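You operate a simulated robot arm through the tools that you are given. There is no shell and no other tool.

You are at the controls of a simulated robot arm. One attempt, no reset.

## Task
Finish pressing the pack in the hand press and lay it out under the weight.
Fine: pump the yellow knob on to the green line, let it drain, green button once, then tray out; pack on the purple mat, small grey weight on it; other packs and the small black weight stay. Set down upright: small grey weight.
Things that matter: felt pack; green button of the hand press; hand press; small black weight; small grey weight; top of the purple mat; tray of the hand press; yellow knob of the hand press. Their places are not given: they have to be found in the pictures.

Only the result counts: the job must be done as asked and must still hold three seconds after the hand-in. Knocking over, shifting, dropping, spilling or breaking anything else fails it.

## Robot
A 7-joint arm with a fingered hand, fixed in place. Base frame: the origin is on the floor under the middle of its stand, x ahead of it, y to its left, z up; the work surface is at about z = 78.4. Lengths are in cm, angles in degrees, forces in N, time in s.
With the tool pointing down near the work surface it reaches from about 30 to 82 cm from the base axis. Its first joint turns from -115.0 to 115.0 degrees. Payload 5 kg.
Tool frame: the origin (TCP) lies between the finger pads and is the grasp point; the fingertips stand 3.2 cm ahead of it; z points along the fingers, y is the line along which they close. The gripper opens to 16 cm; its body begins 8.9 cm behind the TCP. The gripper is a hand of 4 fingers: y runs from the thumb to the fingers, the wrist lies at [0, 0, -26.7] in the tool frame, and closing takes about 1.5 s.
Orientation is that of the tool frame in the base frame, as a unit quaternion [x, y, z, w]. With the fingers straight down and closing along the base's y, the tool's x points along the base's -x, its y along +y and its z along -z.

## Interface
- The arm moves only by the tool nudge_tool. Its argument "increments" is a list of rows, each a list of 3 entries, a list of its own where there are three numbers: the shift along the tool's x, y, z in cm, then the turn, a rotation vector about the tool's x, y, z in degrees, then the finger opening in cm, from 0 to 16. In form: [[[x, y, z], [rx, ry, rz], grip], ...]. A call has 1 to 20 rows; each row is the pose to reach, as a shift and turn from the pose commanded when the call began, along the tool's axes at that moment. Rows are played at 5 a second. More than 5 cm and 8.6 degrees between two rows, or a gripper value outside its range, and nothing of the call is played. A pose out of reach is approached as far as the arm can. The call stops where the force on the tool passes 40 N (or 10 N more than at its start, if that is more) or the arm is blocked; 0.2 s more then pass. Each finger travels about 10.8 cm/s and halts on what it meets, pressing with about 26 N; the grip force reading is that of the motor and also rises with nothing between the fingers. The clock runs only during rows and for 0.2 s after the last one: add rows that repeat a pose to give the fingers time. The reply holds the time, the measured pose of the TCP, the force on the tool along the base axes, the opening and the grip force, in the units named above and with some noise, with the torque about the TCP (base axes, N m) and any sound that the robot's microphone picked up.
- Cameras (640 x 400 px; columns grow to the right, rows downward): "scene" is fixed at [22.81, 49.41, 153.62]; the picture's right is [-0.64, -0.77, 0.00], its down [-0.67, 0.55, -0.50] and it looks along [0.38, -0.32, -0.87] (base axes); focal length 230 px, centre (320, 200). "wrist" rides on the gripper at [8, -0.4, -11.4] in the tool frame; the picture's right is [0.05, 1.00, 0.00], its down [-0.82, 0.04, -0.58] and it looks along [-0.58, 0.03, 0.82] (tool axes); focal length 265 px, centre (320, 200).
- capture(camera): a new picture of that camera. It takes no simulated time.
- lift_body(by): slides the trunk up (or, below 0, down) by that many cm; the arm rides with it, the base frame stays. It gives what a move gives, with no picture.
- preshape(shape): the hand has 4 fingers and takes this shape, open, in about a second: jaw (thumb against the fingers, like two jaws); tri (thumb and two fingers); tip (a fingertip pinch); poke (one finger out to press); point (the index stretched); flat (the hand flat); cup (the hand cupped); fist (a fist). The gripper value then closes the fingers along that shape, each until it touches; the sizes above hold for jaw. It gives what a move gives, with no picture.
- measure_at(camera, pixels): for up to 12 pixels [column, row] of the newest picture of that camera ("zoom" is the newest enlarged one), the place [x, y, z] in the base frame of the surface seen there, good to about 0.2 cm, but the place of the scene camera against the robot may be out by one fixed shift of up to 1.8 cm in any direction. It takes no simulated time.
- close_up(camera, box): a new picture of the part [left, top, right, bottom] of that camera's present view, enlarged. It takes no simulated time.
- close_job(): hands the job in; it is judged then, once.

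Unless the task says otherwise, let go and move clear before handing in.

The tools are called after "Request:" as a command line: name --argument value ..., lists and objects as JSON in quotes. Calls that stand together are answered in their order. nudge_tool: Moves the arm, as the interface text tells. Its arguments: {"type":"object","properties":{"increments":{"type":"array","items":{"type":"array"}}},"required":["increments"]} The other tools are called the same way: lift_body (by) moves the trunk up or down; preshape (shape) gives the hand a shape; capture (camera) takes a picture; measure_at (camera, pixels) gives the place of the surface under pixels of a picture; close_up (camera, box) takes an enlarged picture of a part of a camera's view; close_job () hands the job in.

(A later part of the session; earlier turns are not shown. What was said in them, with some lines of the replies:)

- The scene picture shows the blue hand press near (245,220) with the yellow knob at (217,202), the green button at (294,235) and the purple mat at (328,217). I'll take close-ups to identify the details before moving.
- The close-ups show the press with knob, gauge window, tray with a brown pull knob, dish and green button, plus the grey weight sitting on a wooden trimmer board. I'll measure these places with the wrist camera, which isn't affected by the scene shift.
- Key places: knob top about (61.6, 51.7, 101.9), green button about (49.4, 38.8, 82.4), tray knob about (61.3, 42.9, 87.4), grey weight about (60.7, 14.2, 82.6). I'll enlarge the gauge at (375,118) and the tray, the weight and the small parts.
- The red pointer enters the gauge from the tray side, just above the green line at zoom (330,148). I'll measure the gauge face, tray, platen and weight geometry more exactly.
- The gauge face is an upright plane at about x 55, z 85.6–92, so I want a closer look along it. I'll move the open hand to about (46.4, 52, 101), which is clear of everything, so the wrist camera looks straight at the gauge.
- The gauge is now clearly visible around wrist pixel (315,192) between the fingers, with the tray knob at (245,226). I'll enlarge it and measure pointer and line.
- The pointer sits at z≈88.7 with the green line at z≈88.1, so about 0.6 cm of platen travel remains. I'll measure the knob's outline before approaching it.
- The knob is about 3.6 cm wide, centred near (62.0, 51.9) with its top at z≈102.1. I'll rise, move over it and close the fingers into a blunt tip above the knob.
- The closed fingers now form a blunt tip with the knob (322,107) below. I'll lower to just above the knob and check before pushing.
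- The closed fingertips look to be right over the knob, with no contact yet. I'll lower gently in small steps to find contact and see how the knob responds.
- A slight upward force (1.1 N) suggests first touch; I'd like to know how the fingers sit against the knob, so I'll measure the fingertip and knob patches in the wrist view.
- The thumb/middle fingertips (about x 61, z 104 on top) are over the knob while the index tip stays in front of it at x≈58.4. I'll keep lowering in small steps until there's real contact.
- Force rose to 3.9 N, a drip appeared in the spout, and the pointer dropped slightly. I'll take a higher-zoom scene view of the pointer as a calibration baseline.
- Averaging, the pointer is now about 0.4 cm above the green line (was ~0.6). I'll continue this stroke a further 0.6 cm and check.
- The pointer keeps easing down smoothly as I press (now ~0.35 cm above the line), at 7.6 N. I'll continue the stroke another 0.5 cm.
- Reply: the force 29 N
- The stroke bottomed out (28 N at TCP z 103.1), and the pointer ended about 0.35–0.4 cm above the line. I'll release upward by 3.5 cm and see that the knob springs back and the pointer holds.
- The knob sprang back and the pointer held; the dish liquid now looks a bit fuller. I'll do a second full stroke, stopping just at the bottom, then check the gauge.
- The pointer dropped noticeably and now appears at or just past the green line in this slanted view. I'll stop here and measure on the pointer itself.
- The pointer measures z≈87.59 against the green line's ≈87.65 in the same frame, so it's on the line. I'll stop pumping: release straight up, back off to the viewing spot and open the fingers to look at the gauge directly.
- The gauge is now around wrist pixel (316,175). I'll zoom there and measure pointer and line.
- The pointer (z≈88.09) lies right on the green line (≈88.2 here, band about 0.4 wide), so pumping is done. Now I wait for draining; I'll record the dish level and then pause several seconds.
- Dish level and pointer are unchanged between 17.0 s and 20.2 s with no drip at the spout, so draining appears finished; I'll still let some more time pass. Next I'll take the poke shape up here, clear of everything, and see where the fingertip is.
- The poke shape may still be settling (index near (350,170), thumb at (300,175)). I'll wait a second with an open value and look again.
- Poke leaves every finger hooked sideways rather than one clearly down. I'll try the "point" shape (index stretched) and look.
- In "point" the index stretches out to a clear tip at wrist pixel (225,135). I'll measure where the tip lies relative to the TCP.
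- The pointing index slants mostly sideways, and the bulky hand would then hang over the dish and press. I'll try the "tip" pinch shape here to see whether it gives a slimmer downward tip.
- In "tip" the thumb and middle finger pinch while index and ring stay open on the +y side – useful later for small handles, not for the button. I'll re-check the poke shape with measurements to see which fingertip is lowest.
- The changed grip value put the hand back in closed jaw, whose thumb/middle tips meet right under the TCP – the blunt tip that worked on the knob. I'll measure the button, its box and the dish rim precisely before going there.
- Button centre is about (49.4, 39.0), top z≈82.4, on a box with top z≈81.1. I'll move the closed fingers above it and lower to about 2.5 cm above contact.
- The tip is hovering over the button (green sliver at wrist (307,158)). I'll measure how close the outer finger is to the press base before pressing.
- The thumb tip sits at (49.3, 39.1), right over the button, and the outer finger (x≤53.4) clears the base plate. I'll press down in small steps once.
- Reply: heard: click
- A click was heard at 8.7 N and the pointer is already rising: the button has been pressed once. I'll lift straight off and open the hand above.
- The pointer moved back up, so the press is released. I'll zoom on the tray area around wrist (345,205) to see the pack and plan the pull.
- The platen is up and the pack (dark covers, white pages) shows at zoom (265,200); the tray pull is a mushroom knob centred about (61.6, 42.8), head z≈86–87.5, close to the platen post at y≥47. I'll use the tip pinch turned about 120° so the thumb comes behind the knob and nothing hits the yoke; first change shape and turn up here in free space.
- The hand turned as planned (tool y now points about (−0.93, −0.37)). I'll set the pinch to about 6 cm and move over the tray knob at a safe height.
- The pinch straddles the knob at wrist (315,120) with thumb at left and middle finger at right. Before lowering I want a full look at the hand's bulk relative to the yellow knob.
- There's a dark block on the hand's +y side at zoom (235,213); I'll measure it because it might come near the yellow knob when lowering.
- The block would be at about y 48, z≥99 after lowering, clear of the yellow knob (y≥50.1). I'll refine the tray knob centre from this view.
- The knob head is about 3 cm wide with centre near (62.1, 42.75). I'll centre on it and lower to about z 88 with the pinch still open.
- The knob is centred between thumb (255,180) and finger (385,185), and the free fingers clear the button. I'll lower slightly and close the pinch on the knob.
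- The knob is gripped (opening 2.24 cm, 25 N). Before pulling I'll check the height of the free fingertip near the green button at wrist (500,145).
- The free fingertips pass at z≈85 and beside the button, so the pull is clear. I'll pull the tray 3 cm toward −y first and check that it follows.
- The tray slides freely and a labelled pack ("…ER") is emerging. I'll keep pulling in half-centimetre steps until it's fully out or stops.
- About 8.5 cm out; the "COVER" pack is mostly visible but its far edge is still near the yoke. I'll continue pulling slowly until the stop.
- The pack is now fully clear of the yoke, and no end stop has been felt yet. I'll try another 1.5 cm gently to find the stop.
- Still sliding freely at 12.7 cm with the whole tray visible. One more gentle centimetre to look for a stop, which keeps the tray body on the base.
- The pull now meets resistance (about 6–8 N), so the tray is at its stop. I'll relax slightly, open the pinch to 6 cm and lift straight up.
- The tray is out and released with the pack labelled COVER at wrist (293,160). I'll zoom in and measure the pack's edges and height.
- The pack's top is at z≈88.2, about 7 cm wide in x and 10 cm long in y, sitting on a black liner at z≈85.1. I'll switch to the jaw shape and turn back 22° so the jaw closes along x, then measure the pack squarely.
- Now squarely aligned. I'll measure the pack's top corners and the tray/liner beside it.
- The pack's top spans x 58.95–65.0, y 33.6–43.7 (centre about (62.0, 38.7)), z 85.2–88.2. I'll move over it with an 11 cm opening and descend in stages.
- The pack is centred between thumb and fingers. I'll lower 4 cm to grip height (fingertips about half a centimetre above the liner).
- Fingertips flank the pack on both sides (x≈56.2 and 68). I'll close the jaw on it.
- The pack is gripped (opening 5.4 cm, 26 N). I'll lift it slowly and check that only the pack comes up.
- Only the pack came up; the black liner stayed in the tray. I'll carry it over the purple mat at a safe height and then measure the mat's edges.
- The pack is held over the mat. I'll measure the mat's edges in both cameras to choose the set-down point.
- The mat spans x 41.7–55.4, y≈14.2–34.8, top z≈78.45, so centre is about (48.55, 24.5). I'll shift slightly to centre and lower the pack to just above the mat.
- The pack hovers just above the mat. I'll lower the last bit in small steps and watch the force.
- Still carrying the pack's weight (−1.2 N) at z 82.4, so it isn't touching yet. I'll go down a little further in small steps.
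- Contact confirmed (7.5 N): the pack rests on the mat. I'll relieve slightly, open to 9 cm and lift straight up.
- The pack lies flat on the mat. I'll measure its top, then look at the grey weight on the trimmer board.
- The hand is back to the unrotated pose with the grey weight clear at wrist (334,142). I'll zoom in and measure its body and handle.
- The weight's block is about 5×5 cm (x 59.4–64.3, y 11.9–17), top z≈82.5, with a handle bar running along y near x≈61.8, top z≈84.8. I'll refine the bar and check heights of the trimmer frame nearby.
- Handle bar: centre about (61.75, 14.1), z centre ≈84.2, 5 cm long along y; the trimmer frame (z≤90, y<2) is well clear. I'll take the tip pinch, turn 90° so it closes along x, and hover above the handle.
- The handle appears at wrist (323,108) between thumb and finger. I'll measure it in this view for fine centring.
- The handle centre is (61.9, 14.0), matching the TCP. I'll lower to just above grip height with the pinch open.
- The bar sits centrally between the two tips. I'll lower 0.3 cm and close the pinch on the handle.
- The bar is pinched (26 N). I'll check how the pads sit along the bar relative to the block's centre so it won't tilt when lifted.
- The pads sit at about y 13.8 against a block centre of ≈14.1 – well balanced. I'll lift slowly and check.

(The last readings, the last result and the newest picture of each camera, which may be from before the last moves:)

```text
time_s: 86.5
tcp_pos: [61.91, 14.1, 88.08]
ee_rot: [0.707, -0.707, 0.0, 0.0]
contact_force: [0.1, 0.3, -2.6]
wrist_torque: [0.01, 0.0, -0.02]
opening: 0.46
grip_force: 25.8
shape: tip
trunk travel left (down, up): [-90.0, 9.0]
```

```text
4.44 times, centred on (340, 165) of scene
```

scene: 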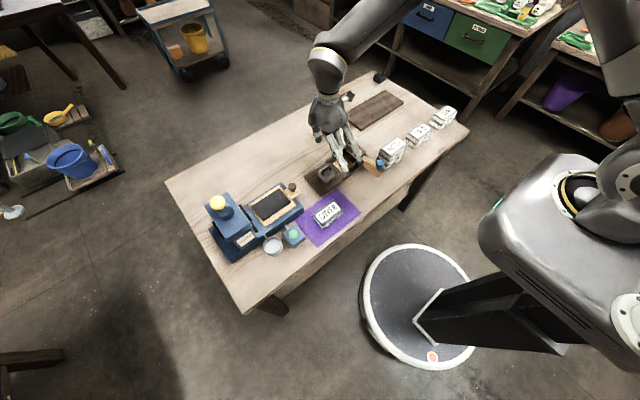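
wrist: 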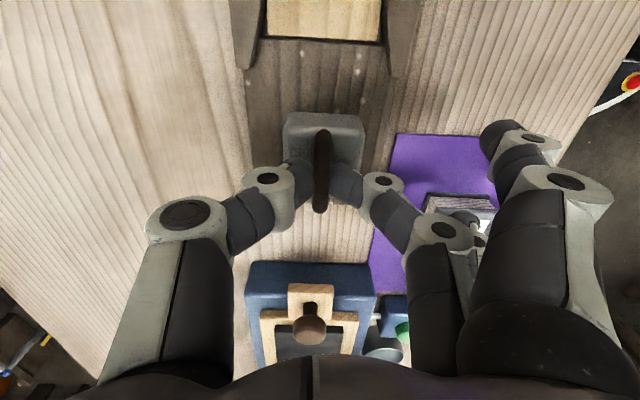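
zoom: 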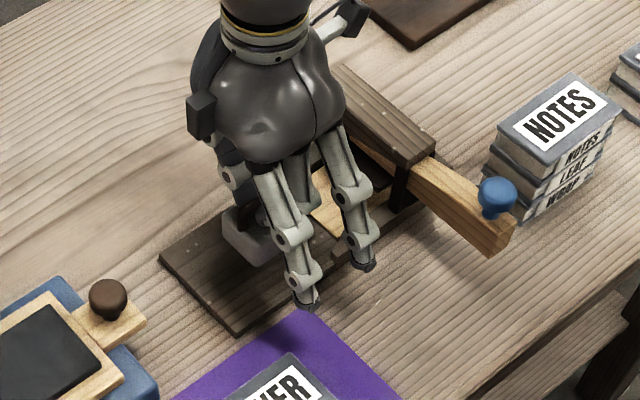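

The weight is held level (about 0.26 kg). I'll raise it and carry it above the pack.

Request:
nudge_tool --increments '[[[0, 0, -1.5], [0, 0, 0], 0], [[0, 0, -3], [0, 0, 0], 0], [[0, 0, -5], [0, 0, 0], 0], [[0, 0, -7], [0, 0, 0], 0], [[-1, 1.3, -8.5], [0, 0, 0], 0], [[-2.1, 2.8, -9.5], [0, 0, 0], 0], [[-3.4, 4.4, -10], [0, 0, 0], 0], [[-4.6, 6.0, -10], [0, 0, 0], 0], [[-5.9, 7.6, -10], [0, 0, 0], 0], [[-7.1, 9.2, -10], [0, 0, 0], 0], [[-8.3, 10.8, -10], [0, 0, 0], 0], [[-9.4, 12.2, -10], [0, 0, 0], 0], [[-10.1, 13.1, -10], [0, 0, 0], 0], [[-10.4, 13.45, -10], [0, 0, 0], 0], [[-10.4, 13.45, -10], [0, 0, 0], 0], [[-10.4, 13.45, -10], [0, 0, 0], 0]]'

Request:
capture --camera "wrist"

Request:
close_up --camera "scene" --box '[270, 140, 390, 250]'

```text
time_s: 89.9
tcp_pos: [48.29, 24.7, 98.0]
ee_rot: [0.708, -0.707, 0.0, 0.001]
contact_force: [-0.3, 0.9, -1.6]
wrist_torque: [0.01, 0.0, -0.01]
opening: 0.46
grip_force: 26.3
shape: tip
trunk travel left (down, up): [-90.0, 9.0]
```

```text
taken
```

wrist: 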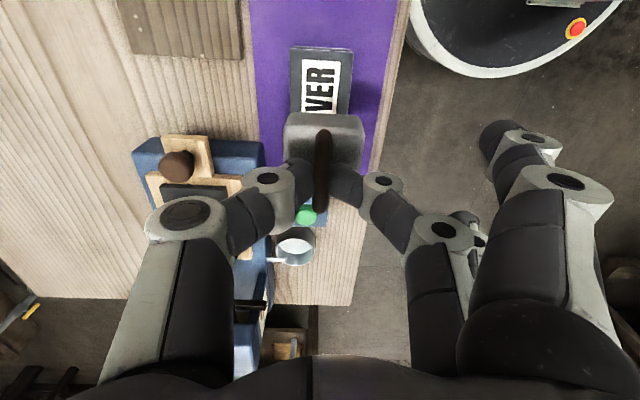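

```text
3.64 times, centred on (330, 195) of scene
```

zoom: 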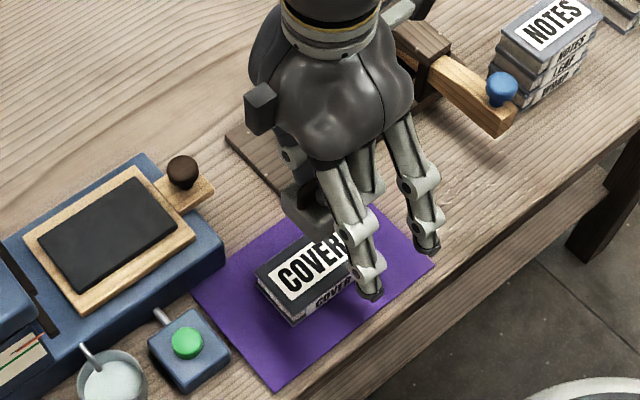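

The weight hangs over the pack. I'll compare the measured positions of the block and pack before lowering.

Request:
measure_at --camera "wrist" --pixels '[[294, 60], [350, 62], [295, 100], [348, 100], [320, 54], [290, 130], [359, 132], [323, 122], [290, 118], [356, 118], [322, 200], [323, 160]]'

```text
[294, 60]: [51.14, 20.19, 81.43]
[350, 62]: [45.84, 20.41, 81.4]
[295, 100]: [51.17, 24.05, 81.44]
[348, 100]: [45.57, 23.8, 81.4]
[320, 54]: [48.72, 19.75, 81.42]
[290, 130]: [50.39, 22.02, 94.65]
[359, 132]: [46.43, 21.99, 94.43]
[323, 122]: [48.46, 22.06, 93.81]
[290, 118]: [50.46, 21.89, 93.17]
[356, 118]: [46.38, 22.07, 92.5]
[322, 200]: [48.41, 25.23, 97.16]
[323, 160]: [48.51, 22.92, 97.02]
```

Block centre (48.4, 24.4) is over the pack centre (48.4, 24.55), with 2+ cm margin along its length. I'll lower to just above the pack.

Request:
nudge_tool --increments '[[[0, 0, 1.5], [0, 0, 0], 0], [[0, 0, 3], [0, 0, 0], 0], [[0, 0, 4.5], [0, 0, 0], 0], [[0, 0, 6], [0, 0, 0], 0], [[0, 0, 7.2], [0, 0, 0], 0], [[0, 0, 8.2], [0, 0, 0], 0], [[0, 0, 8.9], [0, 0, 0], 0], [[0, 0, 9.3], [0, 0, 0], 0], [[0, 0, 9.3], [0, 0, 0], 0], [[0, 0, 9.3], [0, 0, 0], 0]]'

Request:
capture --camera "wrist"

Request:
close_up --camera "scene" --box '[300, 180, 370, 240]'

```text
time_s: 92.1
tcp_pos: [48.44, 24.57, 88.73]
ee_rot: [-0.707, 0.708, 0.0, -0.001]
contact_force: [-0.4, -0.4, -2.7]
wrist_torque: [0.03, 0.01, 0.01]
opening: 0.45
grip_force: 25.7
shape: tip
trunk travel left (down, up): [-90.0, 9.0]
```

```text
taken
```

wrist: 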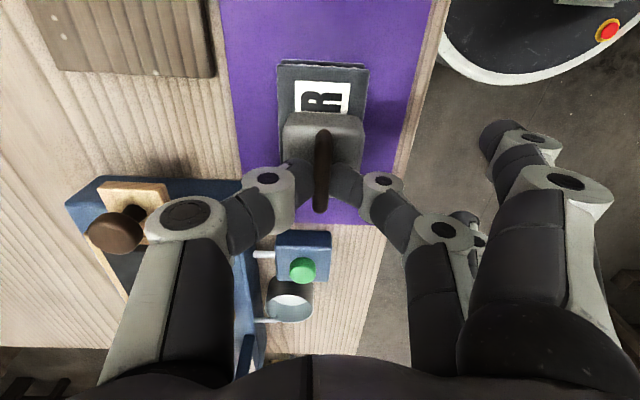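

```text
6.67 times, centred on (335, 210) of scene
```

zoom: 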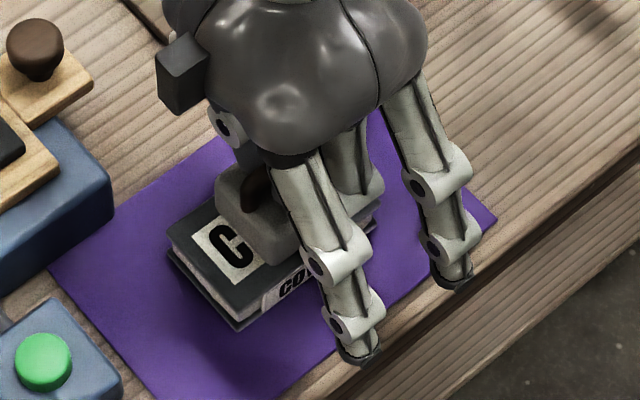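

The weight is close above the pack. I'll lower in 0.1–0.2 cm steps until contact shows in the force.

Request:
nudge_tool --increments '[[[0, 0, 0.15], [0, 0, 0], 0], [[0, 0, 0.3], [0, 0, 0], 0], [[0, 0, 0.4], [0, 0, 0], 0], [[0, 0, 0.4], [0, 0, 0], 0]]'

```text
time_s: 93.1
tcp_pos: [48.24, 24.6, 88.34]
ee_rot: [0.707, -0.707, 0.0, 0.0]
contact_force: [0.9, 0.8, -1.7]
wrist_torque: [0.02, 0.0, 0.03]
opening: 0.45
grip_force: 26.4
shape: tip
trunk travel left (down, up): [-90.0, 9.0]
```

Request:
nudge_tool --increments '[[[0, 0, 0.1], [0, 0, 0], 0], [[0, 0, 0.2], [0, 0, 0], 0], [[0, 0, 0.2], [0, 0, 0], 0]]'

Request:
close_up --camera "scene" --box '[300, 180, 370, 240]'

```text
time_s: 93.9
tcp_pos: [48.36, 24.48, 88.12]
ee_rot: [0.708, -0.707, 0.0, -0.001]
contact_force: [0.2, 0.3, -2.8]
wrist_torque: [-0.04, -0.01, -0.02]
opening: 0.47
grip_force: 26.1
shape: tip
trunk travel left (down, up): [-90.0, 9.0]
```

```text
6.67 times, centred on (335, 210) of scene
```

zoom: 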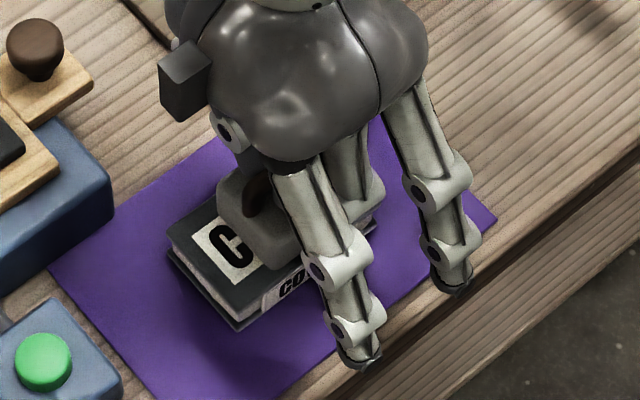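

Still carrying the full weight (−2.8 N); a little further down.

Request:
nudge_tool --increments '[[[0, 0, 0.1], [0, 0, 0], 0], [[0, 0, 0.15], [0, 0, 0], 0], [[0, 0, 0.15], [0, 0, 0], 0]]'

```text
time_s: 94.7
tcp_pos: [48.5, 24.66, 88.08]
ee_rot: [-0.707, 0.707, 0.0, 0.0]
contact_force: [-0.6, -0.9, 8.5]
wrist_torque: [-0.04, -0.18, -0.01]
opening: 0.5
grip_force: 26.5
shape: tip
trunk travel left (down, up): [-90.0, 9.0]
```

Contact (8.5 N): the weight rests on the pack. I'll ease off slightly, open the pinch evenly and rise straight up.

Request:
nudge_tool --increments '[[[0, 0, -0.08], [0, 0, 0], 0.3], [[0, 0, -0.08], [0, 0, 0], 1], [[0, 0, -0.08], [0, 0, 0], 2], [[0, 0, -0.08], [0, 0, 0], 3], [[0, 0, -0.08], [0, 0, 0], 4], [[0, 0, -0.08], [0, 0, 0], 4.5], [[0, 0, -0.08], [0, 0, 0], 4.5], [[0, 0, -0.8], [0, 0, 0], 4.5], [[0, 0, -2], [0, 0, 0], 4.5], [[0, 0, -4], [0, 0, 0], 4.5], [[0, 0, -7], [0, 0, 0], 4.5], [[0, 0, -11], [0, 0, 0], 4.5], [[0, 0, -15], [0, 0, 0], 4.5], [[0, 0, -15], [0, 0, 0], 4.5]]'

Request:
capture --camera "wrist"

Request:
close_up --camera "scene" --box '[280, 170, 380, 250]'

```text
time_s: 97.7
tcp_pos: [48.5, 24.69, 102.72]
ee_rot: [0.707, -0.707, 0.0, 0.0]
contact_force: [0.1, 0.3, 0.6]
wrist_torque: [-0.05, 0.03, 0.04]
opening: 4.48
grip_force: 0.0
shape: tip
trunk travel left (down, up): [-90.0, 9.0]
```

```text
taken
```

wrist: 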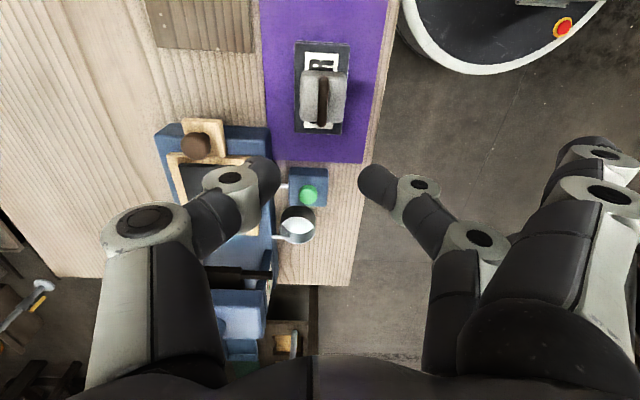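

```text
5.00 times, centred on (330, 210) of scene
```

zoom: 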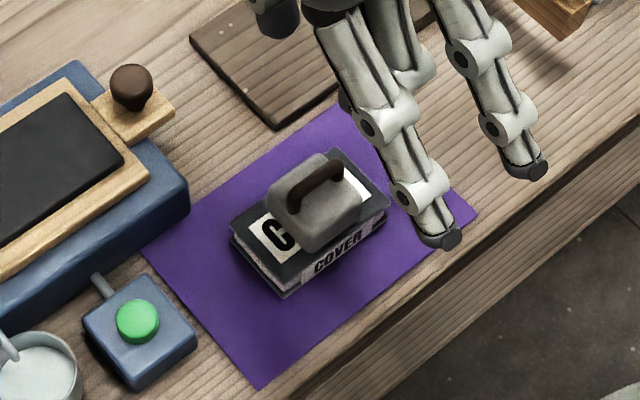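

The weight stands upright and flat on the pack. I'll move the hand well clear upward and take final pictures to verify everything.

Request:
nudge_tool --increments '[[[0, 0, -3], [0, 0, 0], 4.5], [[0, 0, -6], [0, 0, 0], 4.5], [[0, 0, -10], [0, 0, 0], 4.5], [[0, 0, -14], [0, 0, 0], 4.5], [[3, 0, -17], [0, 0, 0], 4.5], [[6, 0, -19], [0, 0, 0], 4.5], [[9, 0, -20], [0, 0, 0], 4.5], [[11, 0, -20], [0, 0, 0], 4.5], [[11, 0, -20], [0, 0, 0], 4.5]]'

Request:
capture --camera "wrist"

Request:
capture --camera "scene"

Request:
close_up --camera "scene" --box '[190, 160, 370, 270]'

Request:
close_up --camera "scene" --box '[300, 70, 480, 200]'

```text
time_s: 99.7
tcp_pos: [48.23, 13.58, 122.97]
ee_rot: [0.707, -0.707, 0.001, 0.0]
contact_force: [0.2, 0.1, 0.0]
wrist_torque: [0.0, 0.05, 0.0]
opening: 4.48
grip_force: 0.0
shape: tip
trunk travel left (down, up): [-90.0, 9.0]
```

```text
taken
```

wrist: 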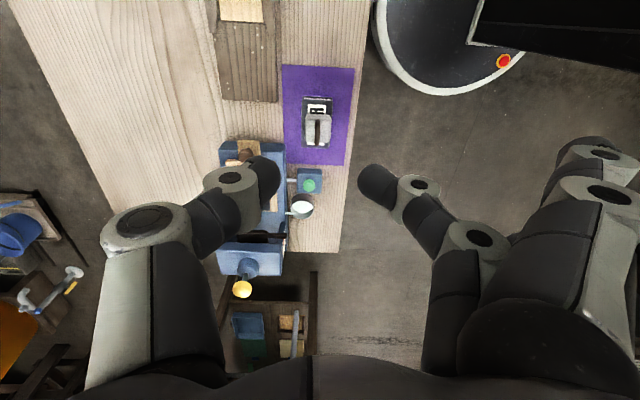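

```text
taken
```

scene: 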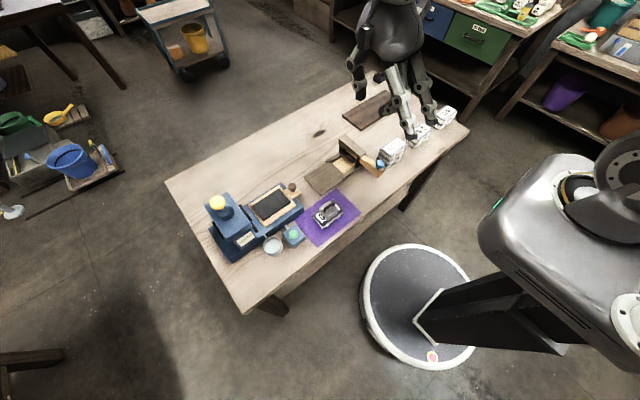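

```text
3.56 times, centred on (280, 215) of scene
```

zoom: 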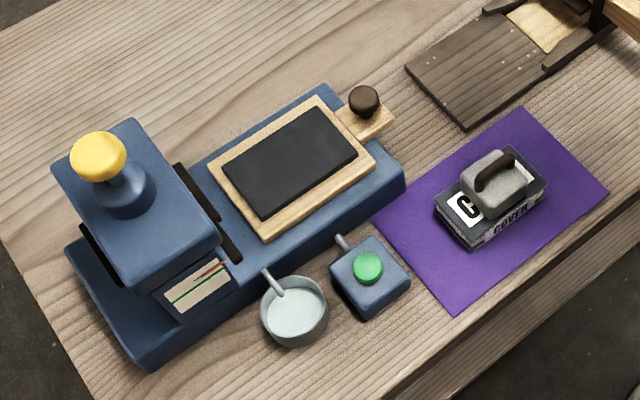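

```text
3.08 times, centred on (390, 135) of scene
```

zoom: 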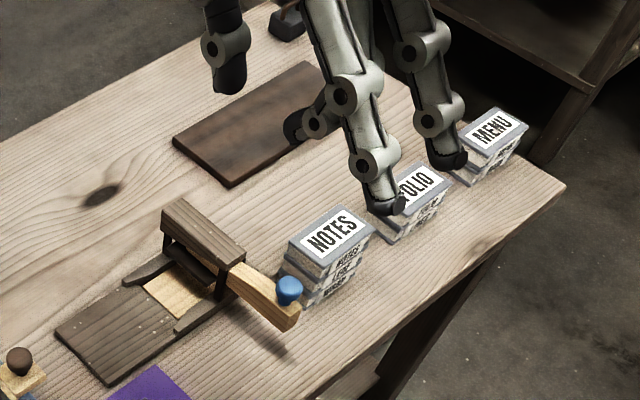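

The final pictures show the tray out at (270,205), the COVER pack flat on the purple mat with the grey weight upright on it at (328,212), and the other packs, trimmer and black weight where they were. The hand is well clear at z≈123, so I'm handing in the job.

Request:
close_job

```text
The job is handed in.
```

The job is handed in, with every step done as asked, though I haven't been told how it was judged.

- **Pressing:** I pumped the yellow knob twice. By my measurements the red pointer stopped on the green line, about 0.1 cm below its centre.
- **Draining:** I waited about 18 s. In the pictures taken over that time there was no drip at the spout and the dish level stayed the same.
- **Green button:** I pressed it once. The microphone picked up a click and the pointer went back up.
- **Tray:** I pulled it out about 13.5 cm, to its stop, and left it out.
- **Pack and weight:** The pack labelled COVER lies flat near the centre of the purple mat. The small grey weight stands upright on it.
- **Everything else:** The NOTES, FOLIO and MENU packs, the small black weight and the wooden board the grey weight came from look unmoved in the last pictures. The hand was open and well clear, about 40 cm above the mat.
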